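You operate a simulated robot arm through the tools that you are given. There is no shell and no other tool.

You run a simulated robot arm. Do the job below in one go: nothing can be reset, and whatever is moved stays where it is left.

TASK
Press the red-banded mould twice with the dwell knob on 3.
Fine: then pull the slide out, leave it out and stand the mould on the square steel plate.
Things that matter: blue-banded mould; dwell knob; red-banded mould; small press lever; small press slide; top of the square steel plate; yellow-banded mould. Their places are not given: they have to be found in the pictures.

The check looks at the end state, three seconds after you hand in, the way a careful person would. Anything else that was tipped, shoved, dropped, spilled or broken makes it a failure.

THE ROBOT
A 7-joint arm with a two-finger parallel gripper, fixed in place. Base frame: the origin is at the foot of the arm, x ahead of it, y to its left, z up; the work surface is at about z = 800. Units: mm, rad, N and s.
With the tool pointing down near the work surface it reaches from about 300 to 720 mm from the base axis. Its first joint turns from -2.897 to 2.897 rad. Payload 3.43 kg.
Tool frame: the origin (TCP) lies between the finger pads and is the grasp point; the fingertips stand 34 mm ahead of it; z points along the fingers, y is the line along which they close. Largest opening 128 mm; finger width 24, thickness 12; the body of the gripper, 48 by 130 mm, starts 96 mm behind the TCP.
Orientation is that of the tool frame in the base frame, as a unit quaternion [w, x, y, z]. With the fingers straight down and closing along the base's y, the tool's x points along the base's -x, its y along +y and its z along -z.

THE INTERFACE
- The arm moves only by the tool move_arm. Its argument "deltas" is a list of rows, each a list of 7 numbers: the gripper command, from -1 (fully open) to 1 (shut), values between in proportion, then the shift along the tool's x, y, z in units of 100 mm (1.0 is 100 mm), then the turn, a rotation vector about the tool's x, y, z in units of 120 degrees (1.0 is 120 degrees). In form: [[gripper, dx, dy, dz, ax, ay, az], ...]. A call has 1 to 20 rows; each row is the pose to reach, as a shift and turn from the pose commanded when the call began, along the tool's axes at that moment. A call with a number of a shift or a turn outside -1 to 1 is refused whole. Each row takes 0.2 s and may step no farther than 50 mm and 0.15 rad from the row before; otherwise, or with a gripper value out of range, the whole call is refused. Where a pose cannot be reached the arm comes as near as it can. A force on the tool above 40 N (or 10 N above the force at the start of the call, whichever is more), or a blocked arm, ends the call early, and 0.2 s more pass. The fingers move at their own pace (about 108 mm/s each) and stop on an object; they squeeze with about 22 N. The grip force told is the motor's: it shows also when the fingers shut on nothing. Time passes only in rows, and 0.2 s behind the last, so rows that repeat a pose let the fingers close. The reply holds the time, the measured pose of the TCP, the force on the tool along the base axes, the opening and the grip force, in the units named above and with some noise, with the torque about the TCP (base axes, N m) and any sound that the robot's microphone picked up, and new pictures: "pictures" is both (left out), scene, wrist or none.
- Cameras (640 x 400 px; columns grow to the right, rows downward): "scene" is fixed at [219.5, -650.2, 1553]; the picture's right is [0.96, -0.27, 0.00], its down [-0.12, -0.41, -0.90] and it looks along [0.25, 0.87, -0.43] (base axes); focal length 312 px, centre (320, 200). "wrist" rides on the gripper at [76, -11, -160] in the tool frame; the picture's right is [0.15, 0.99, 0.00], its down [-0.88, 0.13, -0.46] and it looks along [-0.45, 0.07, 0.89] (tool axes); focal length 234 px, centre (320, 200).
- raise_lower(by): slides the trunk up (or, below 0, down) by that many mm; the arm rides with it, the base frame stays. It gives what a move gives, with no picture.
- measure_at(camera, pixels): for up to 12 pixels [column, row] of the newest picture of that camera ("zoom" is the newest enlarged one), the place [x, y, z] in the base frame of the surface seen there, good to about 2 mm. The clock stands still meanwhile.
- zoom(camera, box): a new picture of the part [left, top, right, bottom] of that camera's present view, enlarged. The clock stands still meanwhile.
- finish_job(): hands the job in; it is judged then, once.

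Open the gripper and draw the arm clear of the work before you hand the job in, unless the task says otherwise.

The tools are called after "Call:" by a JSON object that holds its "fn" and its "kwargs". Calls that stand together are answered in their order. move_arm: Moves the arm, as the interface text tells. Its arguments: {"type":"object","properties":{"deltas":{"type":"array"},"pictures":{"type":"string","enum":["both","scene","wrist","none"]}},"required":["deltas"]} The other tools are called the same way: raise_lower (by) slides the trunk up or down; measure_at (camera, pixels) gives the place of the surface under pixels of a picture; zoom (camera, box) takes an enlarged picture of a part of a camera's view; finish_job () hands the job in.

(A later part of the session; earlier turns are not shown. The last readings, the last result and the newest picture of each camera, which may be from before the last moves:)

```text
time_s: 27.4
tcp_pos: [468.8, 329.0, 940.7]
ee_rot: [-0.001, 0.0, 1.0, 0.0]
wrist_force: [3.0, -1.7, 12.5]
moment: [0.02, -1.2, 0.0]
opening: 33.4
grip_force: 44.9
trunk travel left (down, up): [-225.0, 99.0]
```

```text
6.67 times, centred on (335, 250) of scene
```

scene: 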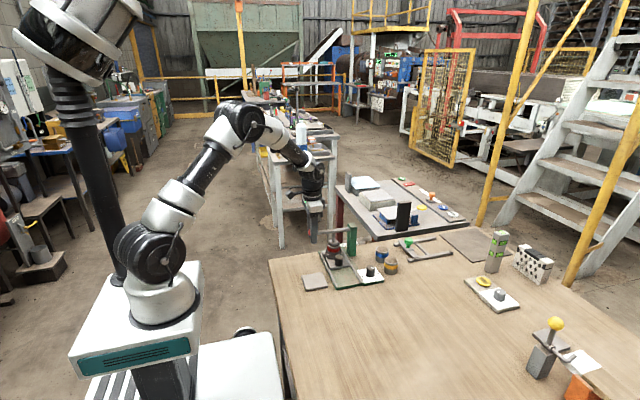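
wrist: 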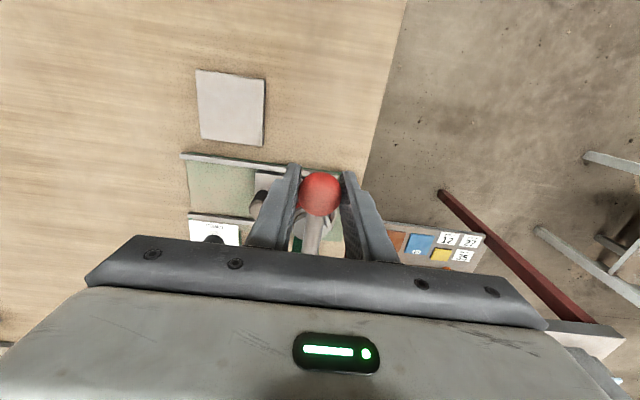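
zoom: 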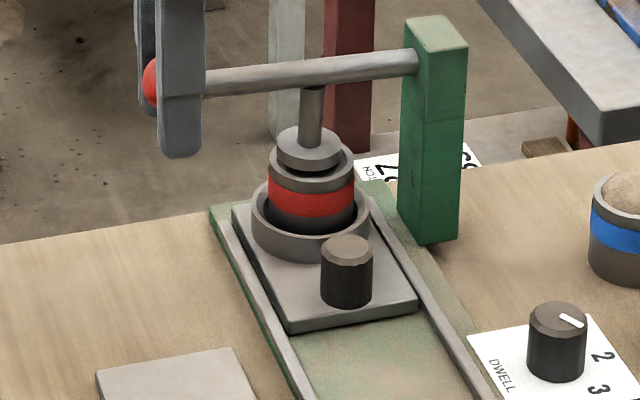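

The foot is at the heap and the force is still just the spring. I press on in small steps towards horizontal, watching for the stop.

Call:
{"fn": "move_arm", "kwargs": {"deltas": [[0.7, 0.002, 0, 0.028, 0, 0, 0], [0.7, 0.003, 0, 0.056, 0, 0, 0], [0.7, 0.004, 0, 0.085, 0, 0, 0], [0.7, 0.004, 0, 0.113, 0, 0, 0]], "pictures": "scene"}}

Call:
{"fn": "zoom", "kwargs": {"camera": "scene", "box": [300, 220, 370, 280]}}

```text
time_s: 28.4
tcp_pos: [468.9, 329.6, 933.0]
ee_rot: [0.003, 0.0, 1.0, 0.002]
wrist_force: [0.6, -6.0, 36.4]
moment: [-0.03, -0.05, 0.01]
opening: 33.1
grip_force: 44.8
trunk travel left (down, up): [-225.0, 99.0]
```

scene: 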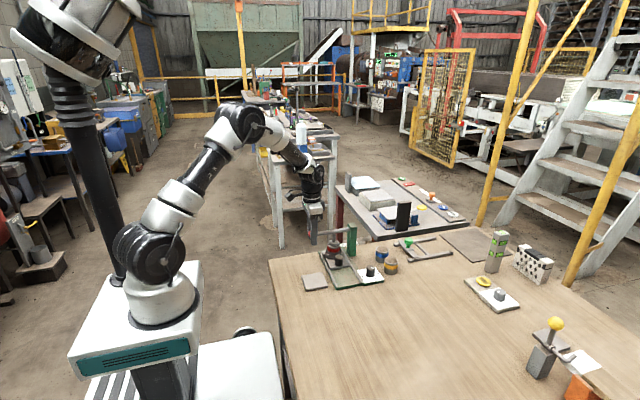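

```text
6.67 times, centred on (335, 250) of scene
```

zoom: 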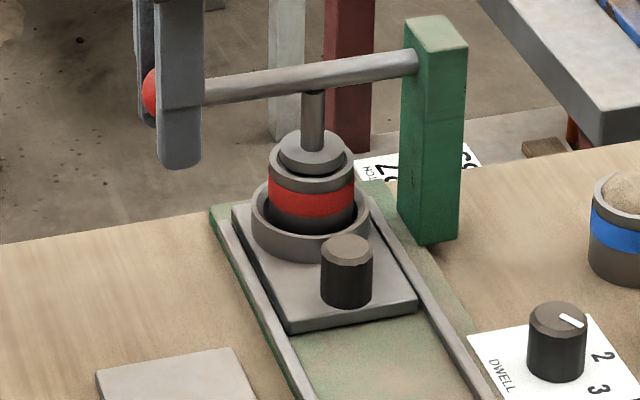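

The force jumped to 36 N with the foot seated inside the rim at TCP z≈933: the press is closed. I hold here and listen for any sound.

Call:
{"fn": "move_arm", "kwargs": {"deltas": [[0.7, 0, 0, 0, 0, 0, 0], [0.7, 0, 0, 0, 0, 0, 0], [0.7, 0, 0, 0, 0, 0, 0], [0.7, 0, 0, 0, 0, 0, 0], [0.7, 0, 0, 0, 0, 0, 0]], "pictures": "none"}}

```text
time_s: 29.6
tcp_pos: [468.4, 330.9, 931.0]
ee_rot: [0.003, 0.001, 1.0, 0.003]
wrist_force: [1.5, -4.3, 36.5]
moment: [0.0, -0.1, -0.01]
opening: 33.1
grip_force: 44.8
trunk travel left (down, up): [-225.0, 99.0]
```

Still 36 N, no sound. I keep holding to cover more than 3 seconds.

Call:
{"fn": "move_arm", "kwargs": {"deltas": [[0.7, 0, 0, 0, 0, 0, 0], [0.7, 0, 0, 0, 0, 0, 0], [0.7, 0, 0, 0, 0, 0, 0], [0.7, 0, 0, 0, 0, 0, 0], [0.7, 0, 0, 0, 0, 0, 0], [0.7, 0, 0, 0, 0, 0, 0], [0.7, 0, 0, 0, 0, 0, 0], [0.7, 0, 0, 0, 0, 0, 0], [0.7, 0, 0, 0, 0, 0, 0], [0.7, 0, 0, 0, 0, 0, 0], [0.7, 0, 0, 0, 0, 0, 0], [0.7, 0, 0, 0, 0, 0, 0]], "pictures": "scene"}}

Call:
{"fn": "zoom", "kwargs": {"camera": "scene", "box": [300, 220, 370, 280]}}

```text
time_s: 32.2
tcp_pos: [469.1, 330.5, 931.2]
ee_rot: [0.002, 0.0, 1.0, 0.001]
wrist_force: [3.1, -3.5, 35.3]
moment: [-0.03, -0.06, -0.01]
opening: 33.5
grip_force: 44.8
trunk travel left (down, up): [-225.0, 99.0]
```

scene: 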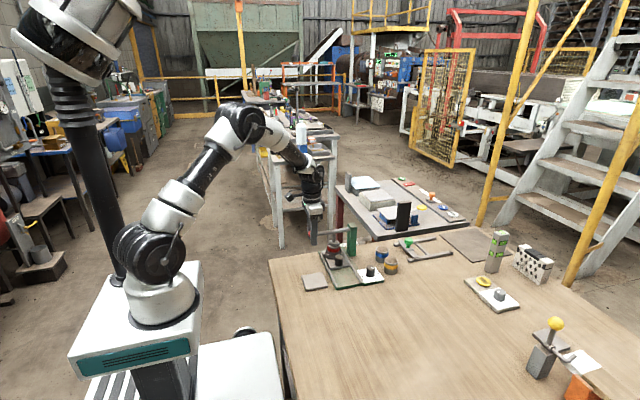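

```text
6.67 times, centred on (335, 250) of scene
```

zoom: 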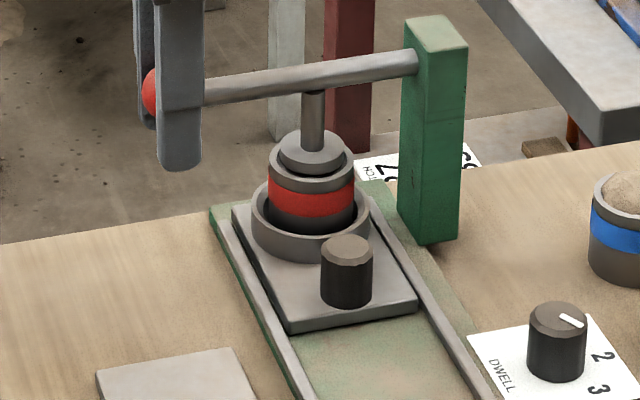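

Held over 4 s with no sound. I measure the lever and foot to see whether the stroke is truly at its end.

Call:
{"fn": "measure_at", "kwargs": {"camera": "zoom", "pixels": [[220, 90], [260, 83], [300, 78], [340, 70], [390, 63], [312, 110], [312, 140], [290, 165], [312, 172], [312, 180], [335, 165], [312, 190]]}}

```text
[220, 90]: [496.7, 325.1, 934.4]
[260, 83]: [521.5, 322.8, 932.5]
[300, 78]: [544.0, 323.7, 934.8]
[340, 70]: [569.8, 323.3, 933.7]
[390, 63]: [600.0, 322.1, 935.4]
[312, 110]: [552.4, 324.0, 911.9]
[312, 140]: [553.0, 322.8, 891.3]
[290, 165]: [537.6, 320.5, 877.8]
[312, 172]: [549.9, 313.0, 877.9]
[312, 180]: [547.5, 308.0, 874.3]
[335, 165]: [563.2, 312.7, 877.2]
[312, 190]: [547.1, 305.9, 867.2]
```

The lever is level (z≈934 from x 497 to 600) and the foot is seated, so the first press is fully made and held about 4 s. I now raise the lever back along the arc to its top rest.

Call:
{"fn": "move_arm", "kwargs": {"deltas": [[0.7, -0.002, 0, -0.056, 0, 0, 0], [0.7, -0.004, 0, -0.113, 0, 0, 0], [0.7, -0.012, 0, -0.2, 0, 0, 0], [0.7, -0.025, 0, -0.281, 0, 0, 0], [0.7, -0.048, 0, -0.392, 0, 0, 0], [0.7, -0.079, 0, -0.501, 0, 0, 0], [0.7, -0.118, 0, -0.607, 0, 0, 0], [0.7, -0.155, 0, -0.69, 0, 0, 0], [0.7, -0.187, 0, -0.755, 0, 0, 0], [0.7, -0.187, 0, -0.755, 0, 0, 0]], "pictures": "both"}}

Call:
{"fn": "zoom", "kwargs": {"camera": "scene", "box": [290, 200, 370, 270]}}

```text
time_s: 34.4
tcp_pos: [485.3, 329.7, 1001.7]
ee_rot: [-0.004, 0.001, 1.0, -0.002]
wrist_force: [-12.0, -5.9, -35.3]
moment: [0.04, -0.02, 0.0]
opening: 33.1
grip_force: 45.1
trunk travel left (down, up): [-225.0, 99.0]
```

scene: 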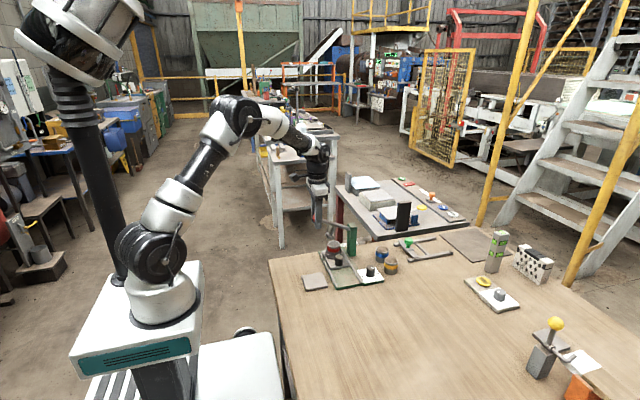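
wrist: 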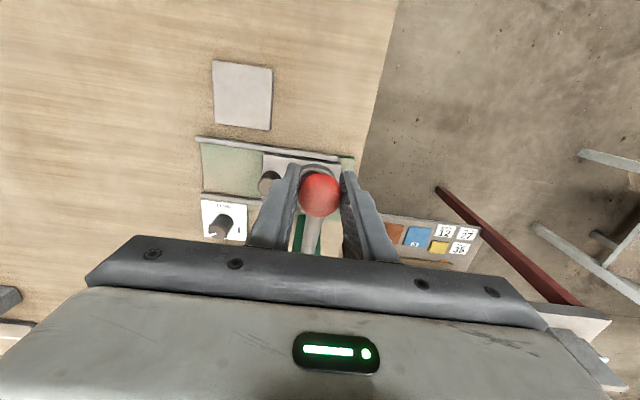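

```text
5.71 times, centred on (330, 235) of scene
```

zoom: 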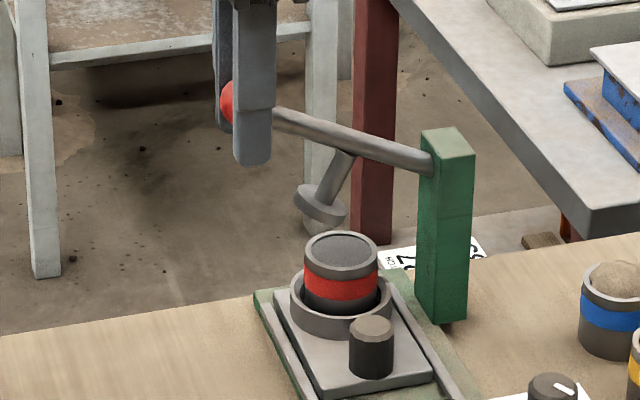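

The material is now pressed flat, so press one took. The −35 N reading means the grip crept a few mm on the ball and the lever is at its top stop; I lower 4.5 mm to relieve it.

Call:
{"fn": "move_arm", "kwargs": {"deltas": [[0.7, 0.01, 0, 0.025, 0, 0, 0], [0.7, 0.015, 0, 0.045, 0, 0, 0], [0.7, 0.015, 0, 0.045, 0, 0, 0]], "pictures": "none"}}

```text
time_s: 35.2
tcp_pos: [484.5, 330.2, 1000.8]
ee_rot: [0.0, 0.001, 1.0, 0.0]
wrist_force: [-12.4, -7.8, -11.2]
moment: [-0.06, 0.95, -0.05]
opening: 33.3
grip_force: 44.7
trunk travel left (down, up): [-225.0, 99.0]
```

Residual load is small but not zero, so I open slightly to let the lever sit freely at its top stop, then re-grip the ball.

Call:
{"fn": "move_arm", "kwargs": {"deltas": [[0.3, 0, 0, 0, 0, 0, 0], [0.2, 0, 0, 0, 0, 0, 0], [0.2, 0, 0, 0, 0, 0, 0]], "pictures": "both"}}

Call:
{"fn": "zoom", "kwargs": {"camera": "scene", "box": [290, 200, 370, 270]}}

```text
time_s: 36.0
tcp_pos: [487.4, 331.3, 1000.1]
ee_rot: [0.0, 0.002, 1.0, 0.0]
wrist_force: [0.0, 0.4, 0.8]
moment: [0.01, -0.02, -0.01]
opening: 51.1
grip_force: 0.2
trunk travel left (down, up): [-225.0, 99.0]
```

scene: 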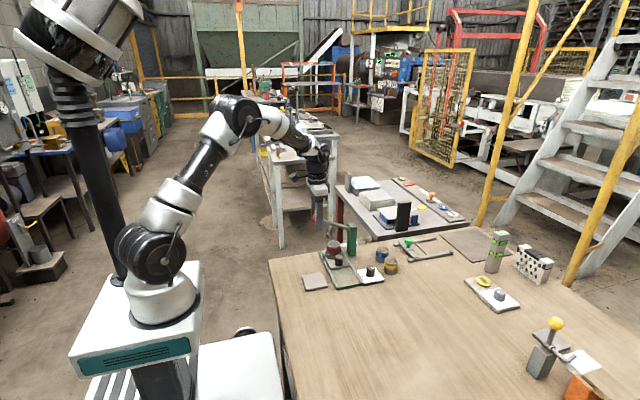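
wrist: 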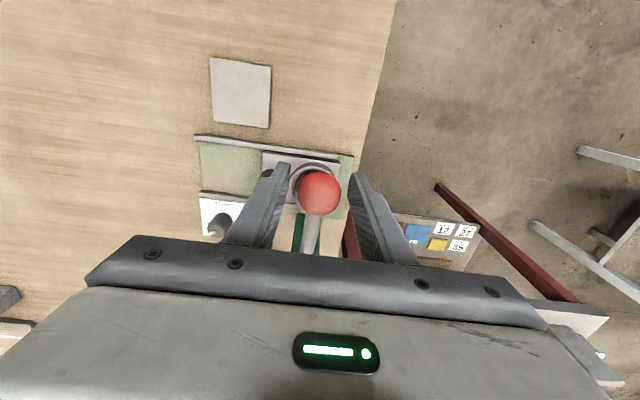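

```text
5.71 times, centred on (330, 235) of scene
```

zoom: 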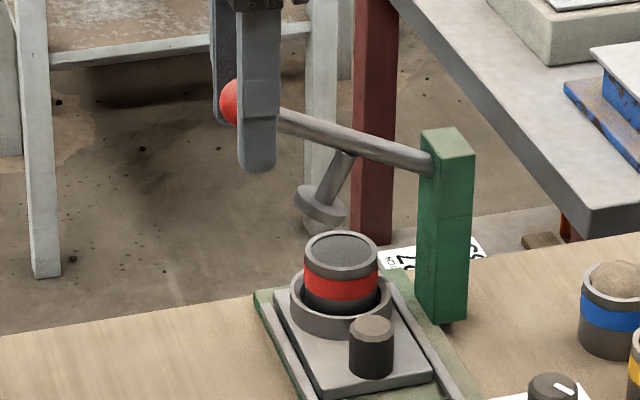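

The lever rests at its top stop and the ball is centred between the fingers. I re-grip and swing down for the second press to about 4° above level.

Call:
{"fn": "move_arm", "kwargs": {"deltas": [[0.5, 0, 0, 0, 0, 0, 0], [0.7, 0, 0, 0, 0, 0, 0], [0.7, 0, 0, 0, 0, 0, 0], [0.7, 0.03, 0, 0.06, 0, 0, 0], [0.7, 0.069, 0, 0.148, 0, 0, 0], [0.7, 0.108, 0, 0.254, 0, 0, 0], [0.7, 0.139, 0, 0.363, 0, 0, 0], [0.7, 0.162, 0, 0.474, 0, 0, 0], [0.7, 0.171, 0, 0.53, 0, 0, 0], [0.7, 0.178, 0, 0.586, 0, 0, 0], [0.7, 0.183, 0, 0.642, 0, 0, 0]], "pictures": "scene"}}

```text
time_s: 38.4
tcp_pos: [468.2, 329.5, 936.0]
ee_rot: [0.0, 0.003, 1.0, 0.0]
wrist_force: [5.7, -4.8, 11.3]
moment: [-0.04, -1.16, -0.01]
opening: 33.4
grip_force: 44.8
trunk travel left (down, up): [-225.0, 99.0]
```

scene: 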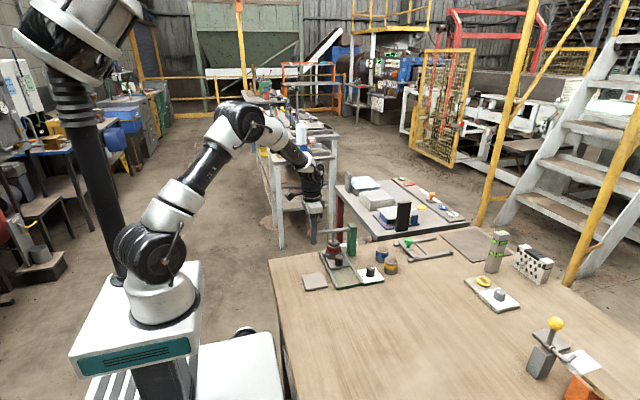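

Only the spring load (11 N) so far. I press the last few degrees in small steps to the stop.

Call:
{"fn": "move_arm", "kwargs": {"deltas": [[0.7, 0.002, 0, 0.028, 0, 0, 0], [0.7, 0.003, 0, 0.056, 0, 0, 0], [0.7, 0.004, 0, 0.085, 0, 0, 0], [0.7, 0.004, 0, 0.113, 0, 0, 0]], "pictures": "scene"}}

Call:
{"fn": "zoom", "kwargs": {"camera": "scene", "box": [300, 220, 370, 280]}}

```text
time_s: 39.4
tcp_pos: [466.9, 329.8, 927.9]
ee_rot: [0.003, 0.0, 1.0, 0.002]
wrist_force: [2.4, -6.4, 39.4]
moment: [-0.09, 0.0, -0.03]
opening: 33.4
grip_force: 45.3
trunk travel left (down, up): [-225.0, 99.0]
```

scene: 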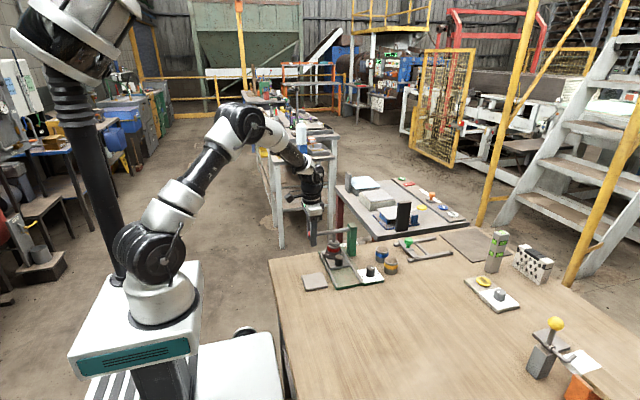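

```text
6.67 times, centred on (335, 250) of scene
```

zoom: 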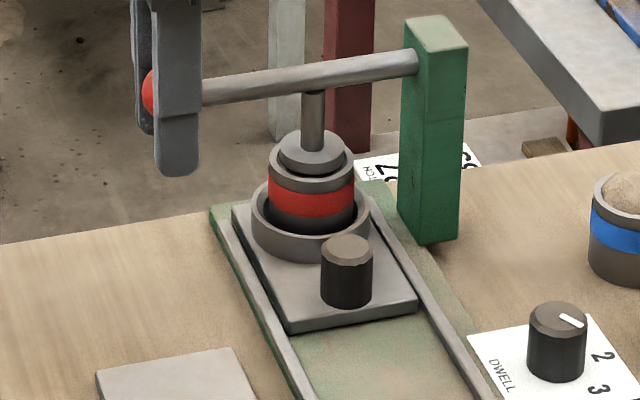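

The lever is level again with 39 N, so the press is at its stop. I hold for about 4 s.

Call:
{"fn": "move_arm", "kwargs": {"deltas": [[0.7, 0, 0, 0, 0, 0, 0], [0.7, 0, 0, 0, 0, 0, 0], [0.7, 0, 0, 0, 0, 0, 0], [0.7, 0, 0, 0, 0, 0, 0], [0.7, 0, 0, 0, 0, 0, 0], [0.7, 0, 0, 0, 0, 0, 0], [0.7, 0, 0, 0, 0, 0, 0], [0.7, 0, 0, 0, 0, 0, 0], [0.7, 0, 0, 0, 0, 0, 0], [0.7, 0, 0, 0, 0, 0, 0], [0.7, 0, 0, 0, 0, 0, 0], [0.7, 0, 0, 0, 0, 0, 0], [0.7, 0, 0, 0, 0, 0, 0], [0.7, 0, 0, 0, 0, 0, 0], [0.7, 0, 0, 0, 0, 0, 0], [0.7, 0, 0, 0, 0, 0, 0], [0.7, 0, 0, 0, 0, 0, 0], [0.7, 0, 0, 0, 0, 0, 0]], "pictures": "none"}}

```text
time_s: 43.2
tcp_pos: [467.1, 329.9, 927.8]
ee_rot: [0.003, 0.001, 1.0, 0.002]
wrist_force: [2.2, -4.3, 41.0]
moment: [0.0, -0.13, -0.01]
opening: 33.2
grip_force: 45.3
trunk travel left (down, up): [-225.0, 99.0]
```

Held 4 s at 41 N. I raise the lever back along the arc, ending a few mm lower than before to avoid loading the top stop.

Call:
{"fn": "move_arm", "kwargs": {"deltas": [[0.7, -0.002, 0, -0.056, 0, 0, 0], [0.7, -0.004, 0, -0.113, 0, 0, 0], [0.7, -0.012, 0, -0.2, 0, 0, 0], [0.7, -0.025, 0, -0.281, 0, 0, 0], [0.7, -0.048, 0, -0.392, 0, 0, 0], [0.7, -0.079, 0, -0.501, 0, 0, 0], [0.7, -0.118, 0, -0.607, 0, 0, 0], [0.7, -0.155, 0, -0.68, 0, 0, 0], [0.7, -0.175, 0, -0.715, 0, 0, 0], [0.7, -0.175, 0, -0.715, 0, 0, 0]], "pictures": "both"}}

Call:
{"fn": "zoom", "kwargs": {"camera": "scene", "box": [290, 200, 370, 270]}}

```text
time_s: 45.4
tcp_pos: [483.7, 329.7, 995.5]
ee_rot: [0.0, 0.0, 1.0, 0.0]
wrist_force: [-11.8, -7.6, -3.2]
moment: [-0.01, 1.22, -0.06]
opening: 33.3
grip_force: 44.8
trunk travel left (down, up): [-225.0, 99.0]
```

scene: 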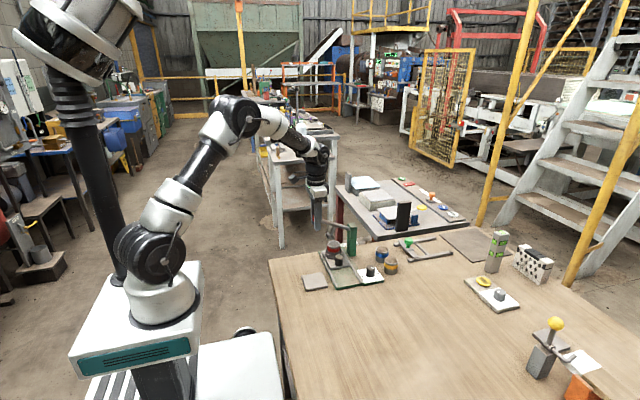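
wrist: 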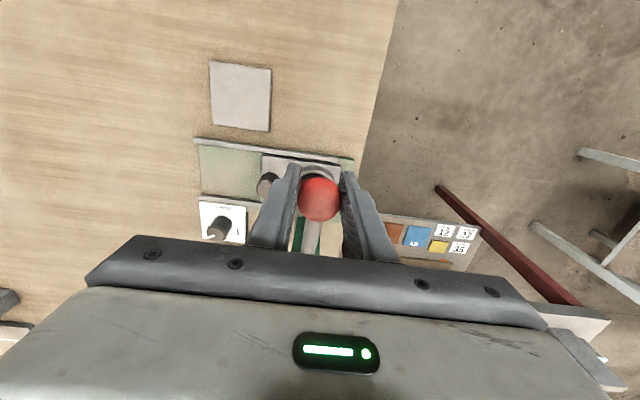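

```text
5.71 times, centred on (330, 235) of scene
```

zoom: 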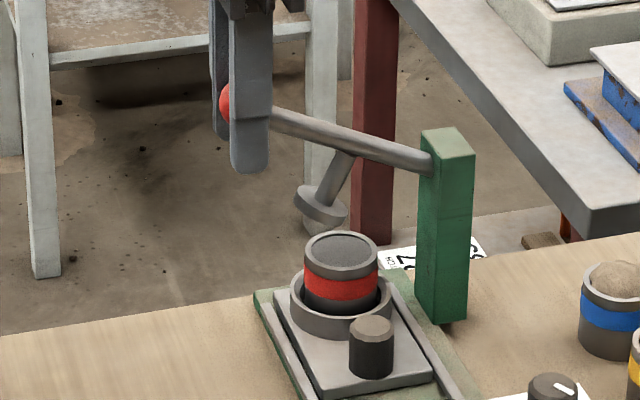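

Lever is back at its top stop after the second press. I open the fingers and rise clear of the ball.

Call:
{"fn": "move_arm", "kwargs": {"deltas": [[0.4, 0, 0, 0, 0, 0, 0], [0.1, 0, 0, 0, 0, 0, 0], [-0.1, 0, 0, 0, 0, 0, 0], [-0.1, 0, 0, -0.3, 0, 0, 0], [-0.1, 0, 0, -0.7, 0, 0, 0], [-0.1, 0, 0, -1.0, 0, 0, 0], [-0.1, 0, 0, -1.0, 0, 0, 0]], "pictures": "both"}}

Call:
{"fn": "zoom", "kwargs": {"camera": "scene", "box": [290, 205, 420, 300]}}

```text
time_s: 47.0
tcp_pos: [485.0, 331.0, 1096.8]
ee_rot: [0.0, 0.0, 1.0, 0.001]
wrist_force: [0.0, -0.9, -0.3]
moment: [0.01, -0.01, 0.0]
opening: 70.3
grip_force: 0.1
trunk travel left (down, up): [-225.0, 99.0]
```

scene: 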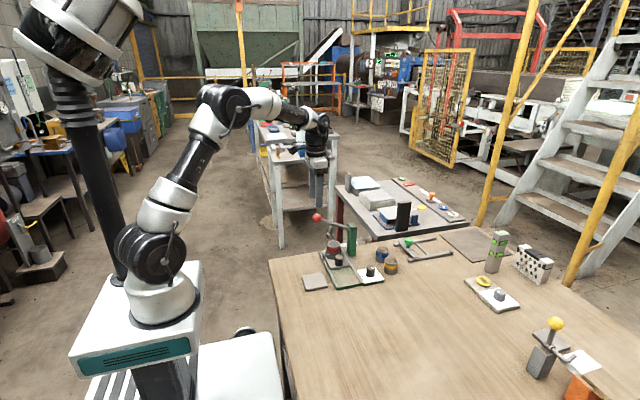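
wrist: 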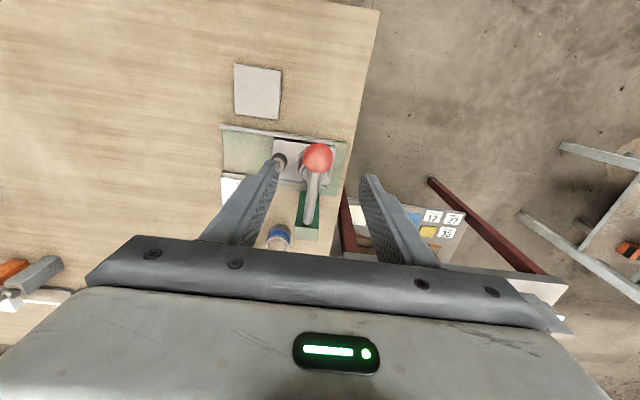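

```text
4.21 times, centred on (355, 252) of scene
```

zoom: 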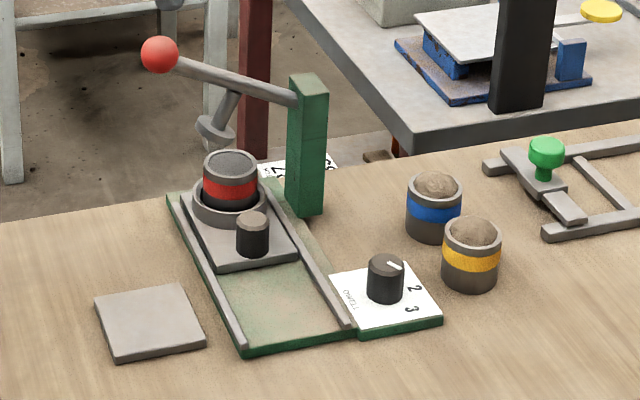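

The dwell pointer is still on 3 and everything else is undisturbed. I move over the slide knob (555,263) while rotating the tool −90° so the fingers close along x with the camera on the −y side.

Call:
{"fn": "move_arm", "kwargs": {"deltas": [[-0.1, -0.06, -0.06, 0, 0, 0, -0.0625], [-0.1, -0.12, -0.12, 0, 0, 0, -0.125], [-0.1, -0.18, -0.17, 0, 0, 0, -0.1875], [-0.1, -0.24, -0.23, 0, 0, 0, -0.25], [-0.1, -0.3, -0.29, 0, 0, 0, -0.3125], [-0.1, -0.36, -0.35, 0, 0, 0, -0.375], [-0.1, -0.42, -0.4, 0, 0, 0, -0.4375], [-0.1, -0.48, -0.46, 0, 0, 0, -0.5], [-0.1, -0.54, -0.52, 0, 0, 0, -0.5625], [-0.1, -0.6, -0.58, 0, 0, 0, -0.625], [-0.1, -0.65, -0.63, 0, 0, 0, -0.6875], [-0.1, -0.7, -0.68, 0, 0, 0, -0.75], [-0.1, -0.7, -0.68, 0, 0, 0, -0.75]], "pictures": "both"}}

```text
time_s: 49.8
tcp_pos: [555.2, 261.6, 1095.9]
ee_rot: [0.001, 0.707, -0.707, 0.0]
wrist_force: [-0.1, 0.1, -0.9]
moment: [0.03, -0.02, 0.02]
opening: 70.5
grip_force: 0.0
trunk travel left (down, up): [-225.0, 99.0]
```

scene: 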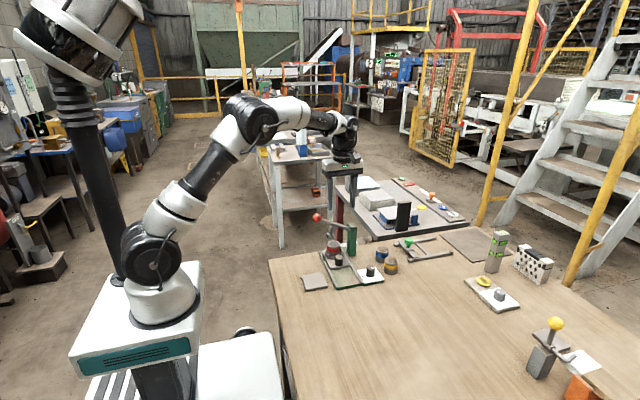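
wrist: 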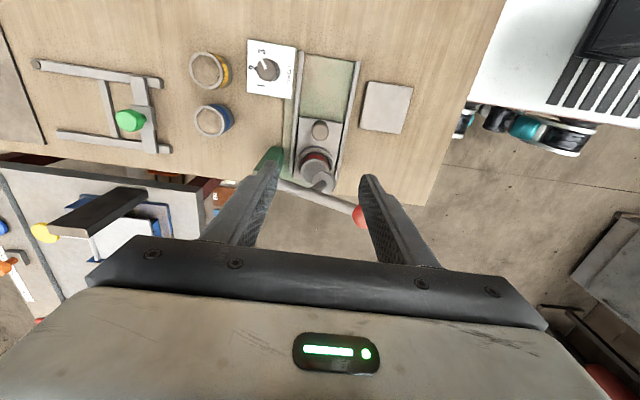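

The tool is turned as intended. I zoom on the slide to measure the knob, cup and mould precisely before descending.

Call:
{"fn": "zoom", "kwargs": {"camera": "wrist", "box": [265, 40, 425, 220]}}

```text
2.22 times, centred on (345, 130) of wrist
```

zoom: 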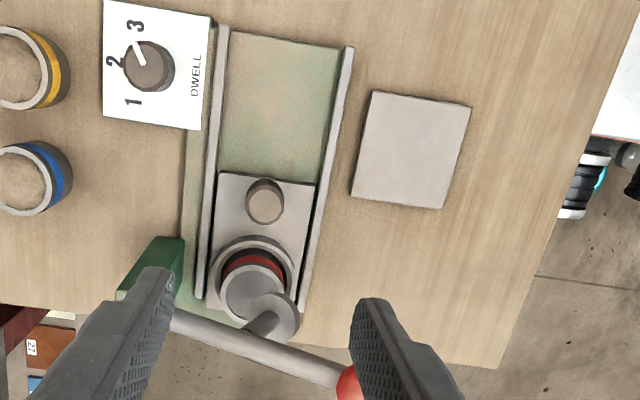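

Call:
{"fn": "measure_at", "kwargs": {"camera": "zoom", "pixels": [[265, 202], [248, 200], [282, 205], [265, 220], [262, 186], [220, 173], [314, 186], [250, 290], [285, 275], [213, 270], [252, 238], [240, 262]]}}

Call:
{"fn": "measure_at", "kwargs": {"camera": "wrist", "pixels": [[363, 82], [412, 88], [403, 133], [359, 128], [385, 107], [276, 65], [270, 70]]}}

```text
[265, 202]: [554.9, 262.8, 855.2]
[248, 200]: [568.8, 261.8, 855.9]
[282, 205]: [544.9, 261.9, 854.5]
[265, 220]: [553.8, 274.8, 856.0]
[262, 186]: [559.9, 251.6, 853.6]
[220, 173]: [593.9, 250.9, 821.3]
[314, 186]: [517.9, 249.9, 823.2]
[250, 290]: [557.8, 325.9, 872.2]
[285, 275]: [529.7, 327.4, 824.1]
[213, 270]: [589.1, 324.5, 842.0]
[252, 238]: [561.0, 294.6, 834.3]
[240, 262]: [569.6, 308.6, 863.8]
```

```text
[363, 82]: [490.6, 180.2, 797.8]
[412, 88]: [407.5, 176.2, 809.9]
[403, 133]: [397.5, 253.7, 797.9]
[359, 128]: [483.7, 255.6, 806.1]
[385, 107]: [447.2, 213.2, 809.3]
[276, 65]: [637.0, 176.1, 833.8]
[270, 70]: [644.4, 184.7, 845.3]
```

The slide knob is centred at about (556.5,263), top z≈855. I narrow the fingers to 50 mm and descend 200 mm in two calls, then check.

Call:
{"fn": "move_arm", "kwargs": {"deltas": [[0.22, -0.005, -0.012, 0.35, 0, 0, 0], [0.22, -0.01, -0.012, 0.7, 0, 0, 0], [0.22, -0.01, -0.012, 1.0, 0, 0, 0]], "pictures": "none"}}

Call:
{"fn": "move_arm", "kwargs": {"deltas": [[0.22, 0, 0, 0.35, 0, 0, 0], [0.22, 0, 0, 0.7, 0, 0, 0], [0.22, 0, 0, 0.95, 0, 0, 0], [0.22, 0, 0, 0.95, 0, 0, 0]], "pictures": "both"}}

Call:
{"fn": "zoom", "kwargs": {"camera": "scene", "box": [290, 190, 400, 290]}}

```text
time_s: 50.6
tcp_pos: [553.9, 261.9, 995.0]
ee_rot: [0.0, -0.707, 0.707, 0.0]
wrist_force: [1.0, -0.1, 0.6]
moment: [0.02, -0.02, -0.05]
opening: 50.0
grip_force: 0.1
trunk travel left (down, up): [-225.0, 99.0]
```

```text
time_s: 51.6
tcp_pos: [554.8, 261.8, 897.1]
ee_rot: [0.0, -0.706, 0.708, 0.0]
wrist_force: [0.8, 0.9, 0.8]
moment: [-0.01, 0.02, 0.0]
opening: 50.0
grip_force: 0.1
trunk travel left (down, up): [-225.0, 99.0]
```

scene: 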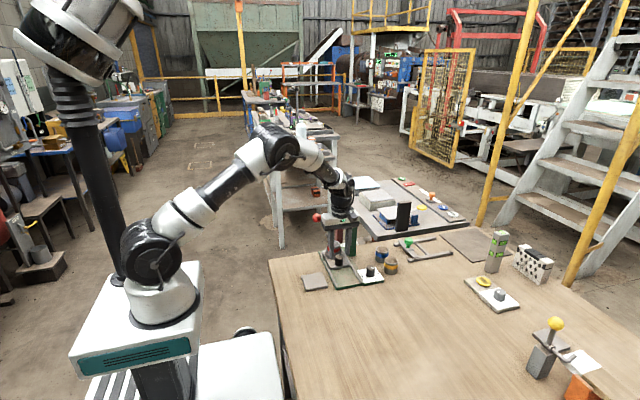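
wrist: 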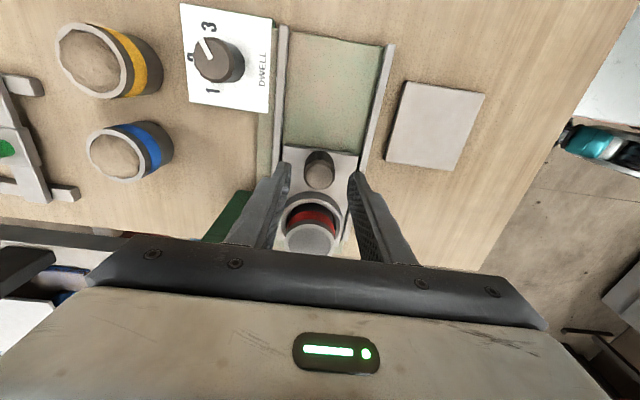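

```text
4.00 times, centred on (345, 240) of scene
```

zoom: 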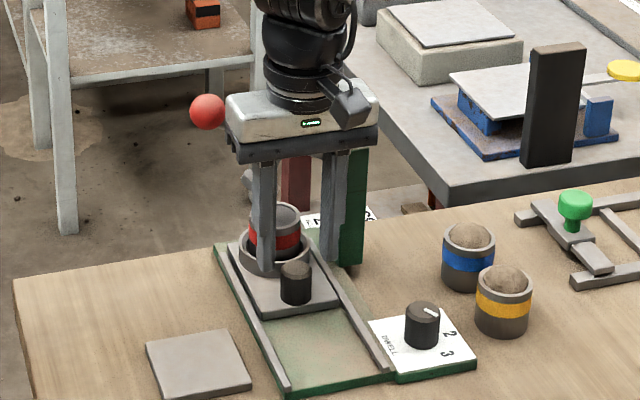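

The slide knob at (320,170) is between the fingertips at (287,170) and (357,177). I descend 33 mm and close on the knob.

Call:
{"fn": "move_arm", "kwargs": {"deltas": [[0.22, 0, 0, 0.15, 0, 0, 0], [0.22, 0, 0, 0.28, 0, 0, 0], [0.22, 0, 0, 0.33, 0, 0, 0], [0.22, 0, 0, 0.33, 0, 0, 0]], "pictures": "wrist"}}

Call:
{"fn": "move_arm", "kwargs": {"deltas": [[0.5, 0, 0, 0, 0, 0, 0], [0.75, 0, 0, 0, 0, 0, 0], [0.75, 0, 0, 0, 0, 0, 0]], "pictures": "wrist"}}

```text
time_s: 52.6
tcp_pos: [554.0, 262.3, 865.9]
ee_rot: [0.0, -0.706, 0.708, 0.0]
wrist_force: [0.1, 0.2, 0.9]
moment: [0.02, -0.01, 0.04]
opening: 49.9
grip_force: 0.1
trunk travel left (down, up): [-225.0, 99.0]
```

wrist: 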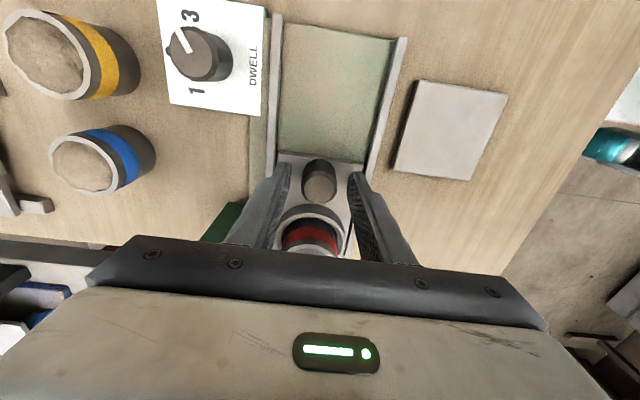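

```text
time_s: 53.4
tcp_pos: [553.8, 263.0, 864.9]
ee_rot: [0.0, -0.707, 0.707, 0.0]
wrist_force: [4.7, 0.3, 0.0]
moment: [0.07, 0.46, 0.0]
opening: 29.7
grip_force: 45.3
trunk travel left (down, up): [-225.0, 99.0]
```

wrist: 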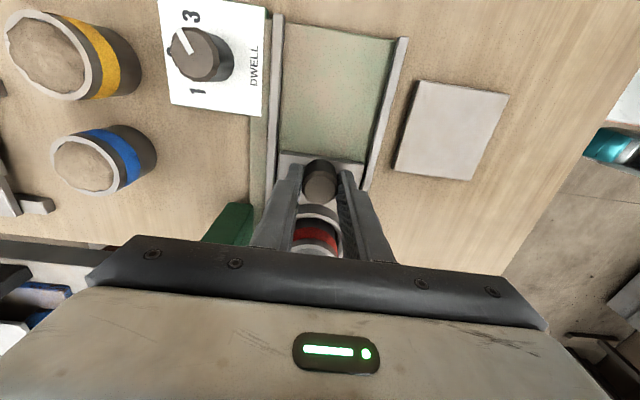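

Gripped at 29.7 mm. I pull the slide gently toward −y (tool +x), 40 mm first, in small steps.

Call:
{"fn": "move_arm", "kwargs": {"deltas": [[0.75, 0.03, 0, 0, 0, 0, 0], [0.75, 0.08, 0, 0, 0, 0, 0], [0.75, 0.14, 0, 0, 0, 0, 0], [0.75, 0.2, 0, 0, 0, 0, 0], [0.75, 0.27, 0, 0, 0, 0, 0], [0.75, 0.34, 0, 0, 0, 0, 0], [0.75, 0.4, 0, 0, 0, 0, 0]], "pictures": "both"}}

```text
time_s: 55.0
tcp_pos: [554.8, 223.4, 864.8]
ee_rot: [-0.002, -0.706, 0.708, 0.0]
wrist_force: [-2.5, -0.6, -16.0]
moment: [0.65, -0.6, -0.03]
opening: 29.4
grip_force: 45.0
trunk travel left (down, up): [-225.0, 99.0]
```

scene: 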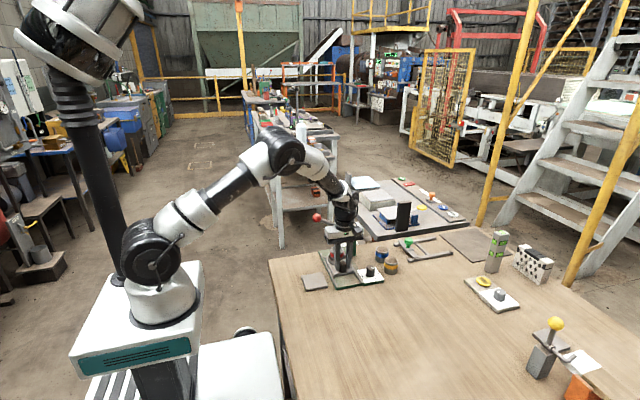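
wrist: 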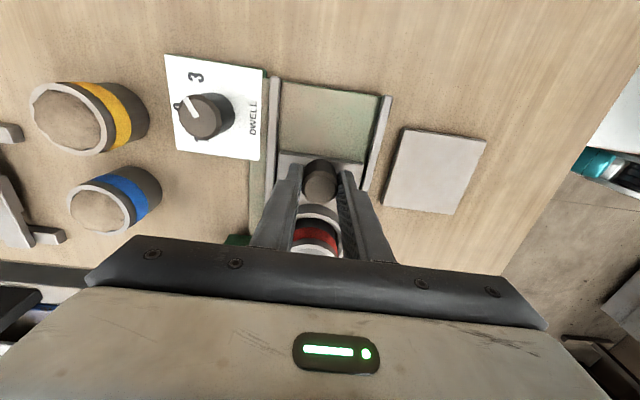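

The slide follows smoothly. I continue pulling another 50 mm in small steps, lowering 1 mm to relieve the vertical load.

Call:
{"fn": "move_arm", "kwargs": {"deltas": [[0.75, 0.06, 0, 0.01, 0, 0, 0], [0.75, 0.13, 0, 0.015, 0, 0, 0], [0.75, 0.2, 0, 0.015, 0, 0, 0], [0.75, 0.27, 0, 0.015, 0, 0, 0], [0.75, 0.33, 0, 0.015, 0, 0, 0], [0.75, 0.39, 0, 0.015, 0, 0, 0], [0.75, 0.45, 0, 0.015, 0, 0, 0], [0.75, 0.5, 0, 0.015, 0, 0, 0]], "pictures": "both"}}

Call:
{"fn": "zoom", "kwargs": {"camera": "scene", "box": [290, 200, 400, 300]}}

```text
time_s: 56.8
tcp_pos: [554.9, 172.8, 864.7]
ee_rot: [-0.001, -0.706, 0.708, 0.0]
wrist_force: [-16.1, -0.8, -10.9]
moment: [0.3, -0.18, 0.03]
opening: 29.2
grip_force: 44.9
trunk travel left (down, up): [-225.0, 99.0]
```

scene: 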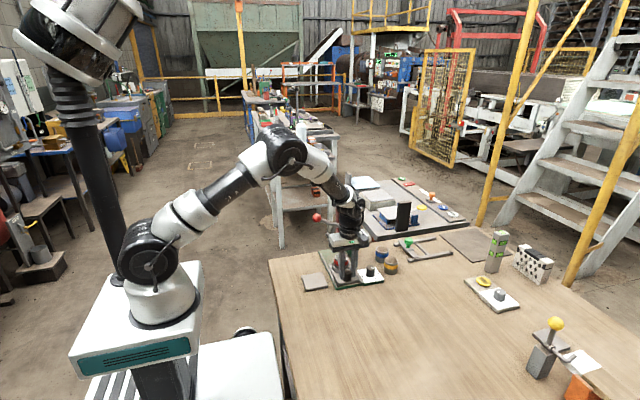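
wrist: 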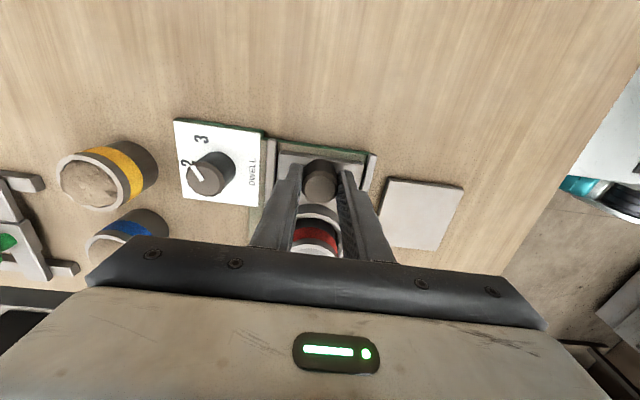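

```text
4.00 times, centred on (345, 250) of scene
```

zoom: 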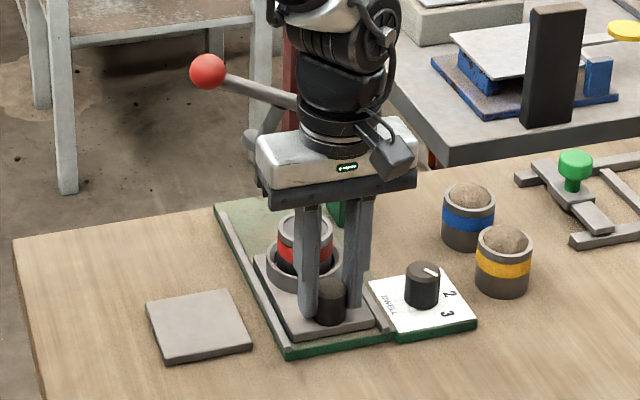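

The slide is out 90 mm with its front edge near the rail end and no stop felt yet. I pull a further 12 mm slowly to feel for the stop.

Call:
{"fn": "move_arm", "kwargs": {"deltas": [[0.75, 0.03, -0.01, 0, 0, 0, 0], [0.75, 0.06, -0.01, 0, 0, 0, 0], [0.75, 0.09, -0.01, 0, 0, 0, 0], [0.75, 0.12, -0.01, 0, 0, 0, 0], [0.75, 0.12, -0.01, 0, 0, 0, 0]], "pictures": "wrist"}}

```text
time_s: 57.8
tcp_pos: [554.3, 173.2, 865.6]
ee_rot: [-0.005, 0.708, -0.706, -0.005]
wrist_force: [-0.5, 3.2, -5.5]
moment: [1.33, -0.39, 0.24]
opening: 29.5
grip_force: 45.1
trunk travel left (down, up): [-225.0, 99.0]
stopped in row 4: the force on the tool passed its limit at 41 N (the readings are from after the stop); the commanded pose is now the measured one
```

wrist: 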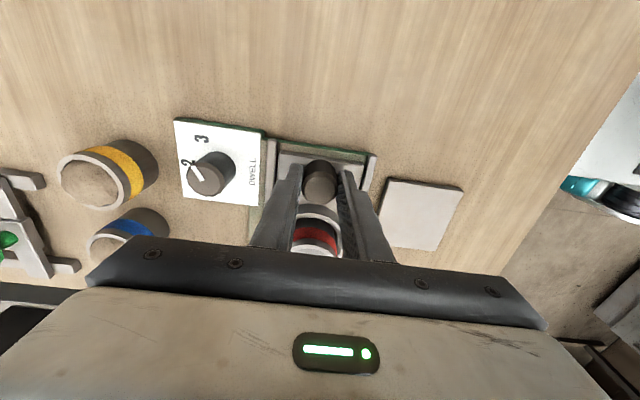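

The slide hit its stop at knob y≈173 (90 mm travel), so it is fully out. I open the fingers and rise, checking that it stays.

Call:
{"fn": "move_arm", "kwargs": {"deltas": [[0.5, 0, 0, 0, 0, 0, 0], [0.22, 0, 0, 0, 0, 0, 0], [0.22, 0, 0, 0, 0, 0, 0], [0.22, 0, 0, -0.25, 0, 0, 0], [0.22, 0, 0, -0.6, 0, 0, 0], [0.22, 0, 0, -1.0, 0, 0, 0], [0.22, 0, 0, -1.0, 0, 0, 0]], "pictures": "both"}}

Call:
{"fn": "zoom", "kwargs": {"camera": "wrist", "box": [240, 80, 420, 230]}}

```text
time_s: 59.4
tcp_pos: [557.2, 168.9, 966.1]
ee_rot: [-0.004, 0.708, -0.706, -0.005]
wrist_force: [0.1, -0.2, 0.9]
moment: [0.01, -0.02, -0.02]
opening: 50.5
grip_force: 0.0
trunk travel left (down, up): [-225.0, 99.0]
```

scene: 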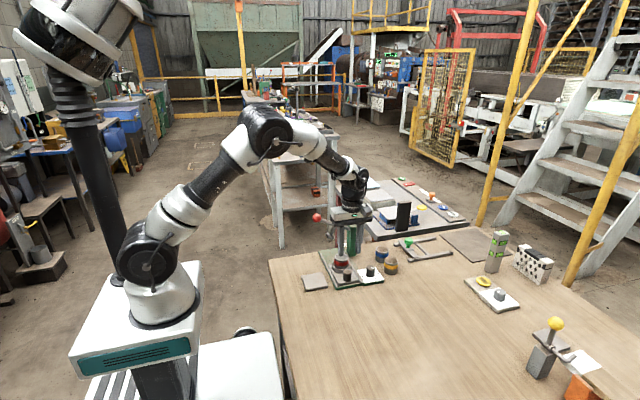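
wrist: 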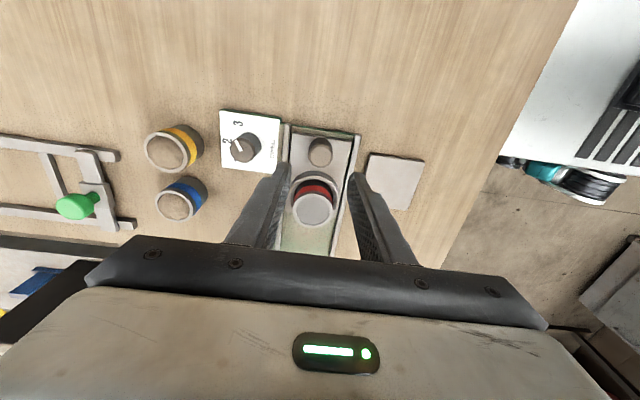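

```text
2.67 times, centred on (330, 155) of wrist
```

zoom: 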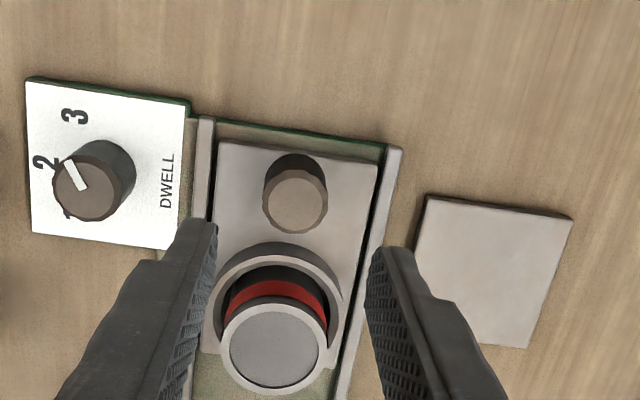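

The slide stays out, with the mould between the fingers' view at (275,345) of the zoom. I measure the mould, cup and plate.

Call:
{"fn": "measure_at", "kwargs": {"camera": "zoom", "pixels": [[275, 345], [225, 350], [325, 345], [276, 390], [276, 303], [295, 205], [212, 300], [350, 310], [280, 245], [425, 198], [572, 217], [490, 270]]}}

Call:
{"fn": "zoom", "kwargs": {"camera": "scene", "box": [290, 210, 410, 300]}}

```text
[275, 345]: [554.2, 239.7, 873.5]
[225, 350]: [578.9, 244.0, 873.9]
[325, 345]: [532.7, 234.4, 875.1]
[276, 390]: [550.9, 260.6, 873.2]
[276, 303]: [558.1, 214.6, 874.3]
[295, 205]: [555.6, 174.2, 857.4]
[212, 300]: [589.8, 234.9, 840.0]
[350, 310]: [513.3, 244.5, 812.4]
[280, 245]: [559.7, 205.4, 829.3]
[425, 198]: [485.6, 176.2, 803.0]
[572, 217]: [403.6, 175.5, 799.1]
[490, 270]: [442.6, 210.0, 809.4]
```

```text
4.44 times, centred on (350, 255) of scene
```

zoom: 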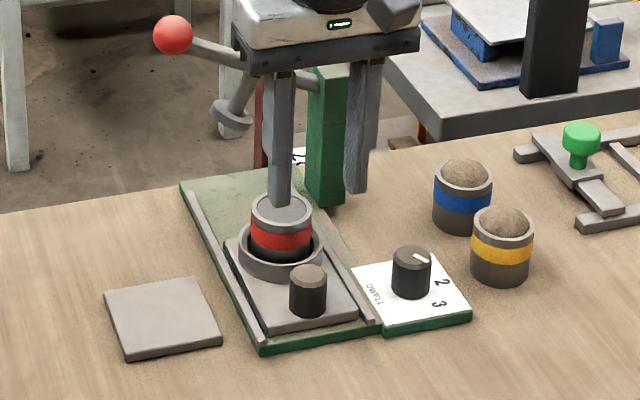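

The mould is centred near (556,238.5) with rim z≈874 and radius ≈24; cup top is about z 841. I open to 80 mm and move over it at the current height.

Call:
{"fn": "move_arm", "kwargs": {"deltas": [[-0.25, -0.25, 0, 0, 0, 0, 0], [-0.25, -0.5, 0.005, 0, 0, 0, 0], [-0.25, -0.69, 0.01, 0, 0, 0, 0], [-0.25, -0.69, 0.01, 0, 0, 0, 0]], "pictures": "wrist"}}

Call:
{"fn": "move_arm", "kwargs": {"deltas": [[-0.25, 0, 0, 0, 0, 0, 0]], "pictures": "both"}}

```text
time_s: 60.4
tcp_pos: [554.3, 238.1, 966.2]
ee_rot: [-0.005, 0.708, -0.707, -0.005]
wrist_force: [-0.4, -0.4, 0.7]
moment: [-0.01, 0.0, -0.03]
opening: 79.9
grip_force: 0.1
trunk travel left (down, up): [-225.0, 99.0]
```

wrist: 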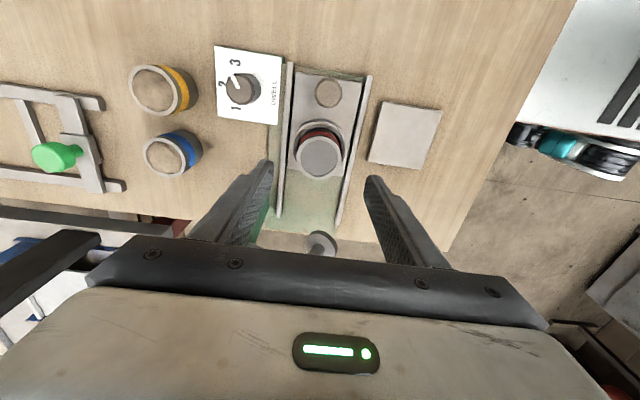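

```text
time_s: 60.8
tcp_pos: [555.0, 237.5, 966.4]
ee_rot: [-0.004, 0.708, -0.706, -0.004]
wrist_force: [-0.1, 0.4, -0.6]
moment: [-0.02, 0.01, 0.03]
opening: 80.0
grip_force: 0.0
trunk travel left (down, up): [-225.0, 99.0]
```

scene: 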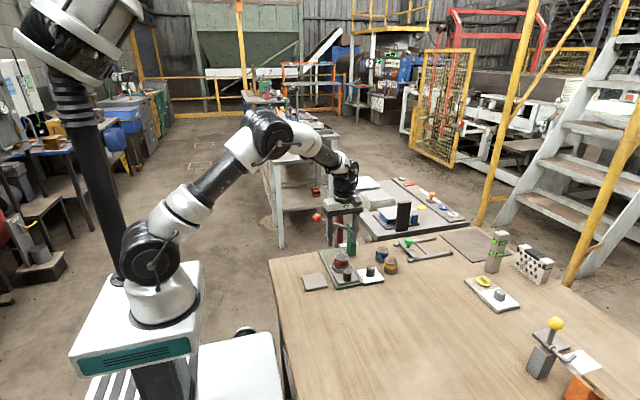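
wrist: 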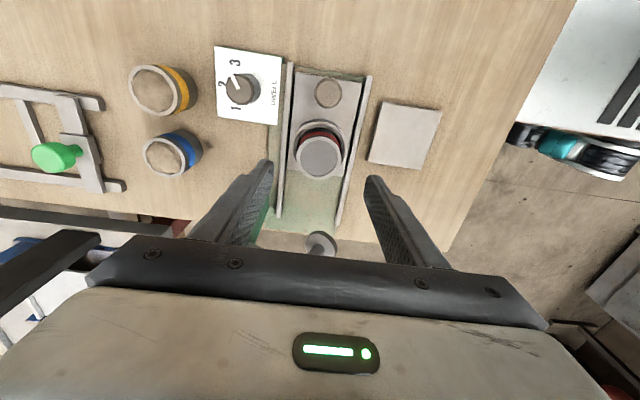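

The fingers straddle the mould at (319,157) in the picture. I re-measure its rim from this view and the finger tips for alignment.

Call:
{"fn": "measure_at", "kwargs": {"camera": "wrist", "pixels": [[319, 157], [299, 157], [340, 157], [319, 176], [320, 138], [302, 168], [336, 168], [265, 170], [370, 185], [347, 150], [293, 135]]}}

```text
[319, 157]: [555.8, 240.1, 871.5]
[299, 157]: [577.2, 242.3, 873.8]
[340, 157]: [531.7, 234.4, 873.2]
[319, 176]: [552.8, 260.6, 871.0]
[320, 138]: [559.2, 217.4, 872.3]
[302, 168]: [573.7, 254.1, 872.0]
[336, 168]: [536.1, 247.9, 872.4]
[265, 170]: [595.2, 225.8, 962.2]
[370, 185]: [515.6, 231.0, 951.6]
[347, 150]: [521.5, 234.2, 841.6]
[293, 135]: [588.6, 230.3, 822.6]
```

The mould centre is (555.5,239.2), within 1–2 mm of the TCP. I descend 82 mm to z≈884 (tips ≈850, above the cup top) with a tiny tilt correction.

Call:
{"fn": "move_arm", "kwargs": {"deltas": [[-0.25, -0.01, 0, 0.3, 0, 0.003, 0], [-0.25, -0.012, 0, 0.6, 0, 0.0054, 0], [-0.25, -0.012, 0, 0.82, 0, 0.0054, 0], [-0.25, -0.012, 0, 0.82, 0, 0.0054, 0]], "pictures": "both"}}

Call:
{"fn": "zoom", "kwargs": {"camera": "scene", "box": [300, 200, 400, 300]}}

```text
time_s: 61.8
tcp_pos: [553.9, 239.7, 884.3]
ee_rot: [0.0, 0.708, -0.706, 0.0]
wrist_force: [-0.1, -0.1, 0.3]
moment: [-0.02, -0.01, 0.01]
opening: 80.1
grip_force: 0.0
trunk travel left (down, up): [-225.0, 99.0]
```

scene: 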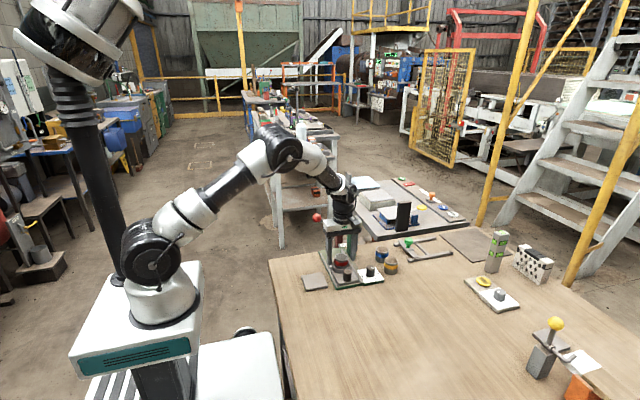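
wrist: 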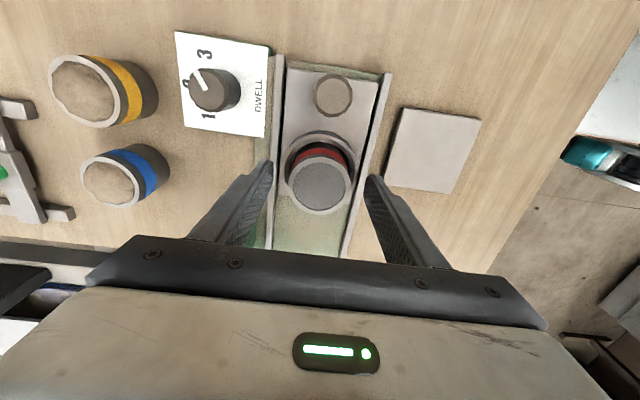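

```text
4.00 times, centred on (350, 250) of scene
```

zoom: 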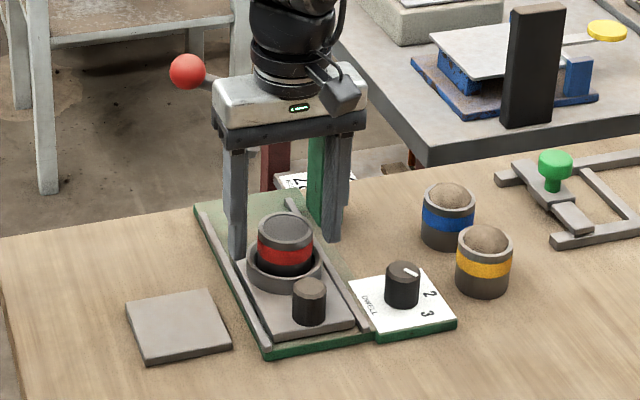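

The mould at (319,180) sits centred between the fingers. I close on it gently.

Call:
{"fn": "move_arm", "kwargs": {"deltas": [[0.0, 0, 0, 0, 0, 0, 0], [0.3, 0, 0, 0, 0, 0, 0], [0.5, 0, 0, 0, 0, 0, 0], [0.5, 0, 0, 0, 0, 0, 0]], "pictures": "wrist"}}

```text
time_s: 62.8
tcp_pos: [554.4, 240.2, 883.9]
ee_rot: [0.0, 0.708, -0.706, 0.0]
wrist_force: [0.6, 0.4, -1.1]
moment: [0.02, -0.15, 0.02]
opening: 49.5
grip_force: 21.9
trunk travel left (down, up): [-225.0, 99.0]
```

wrist: 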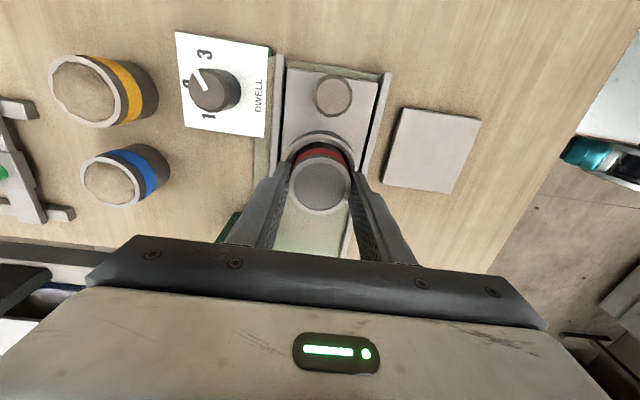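

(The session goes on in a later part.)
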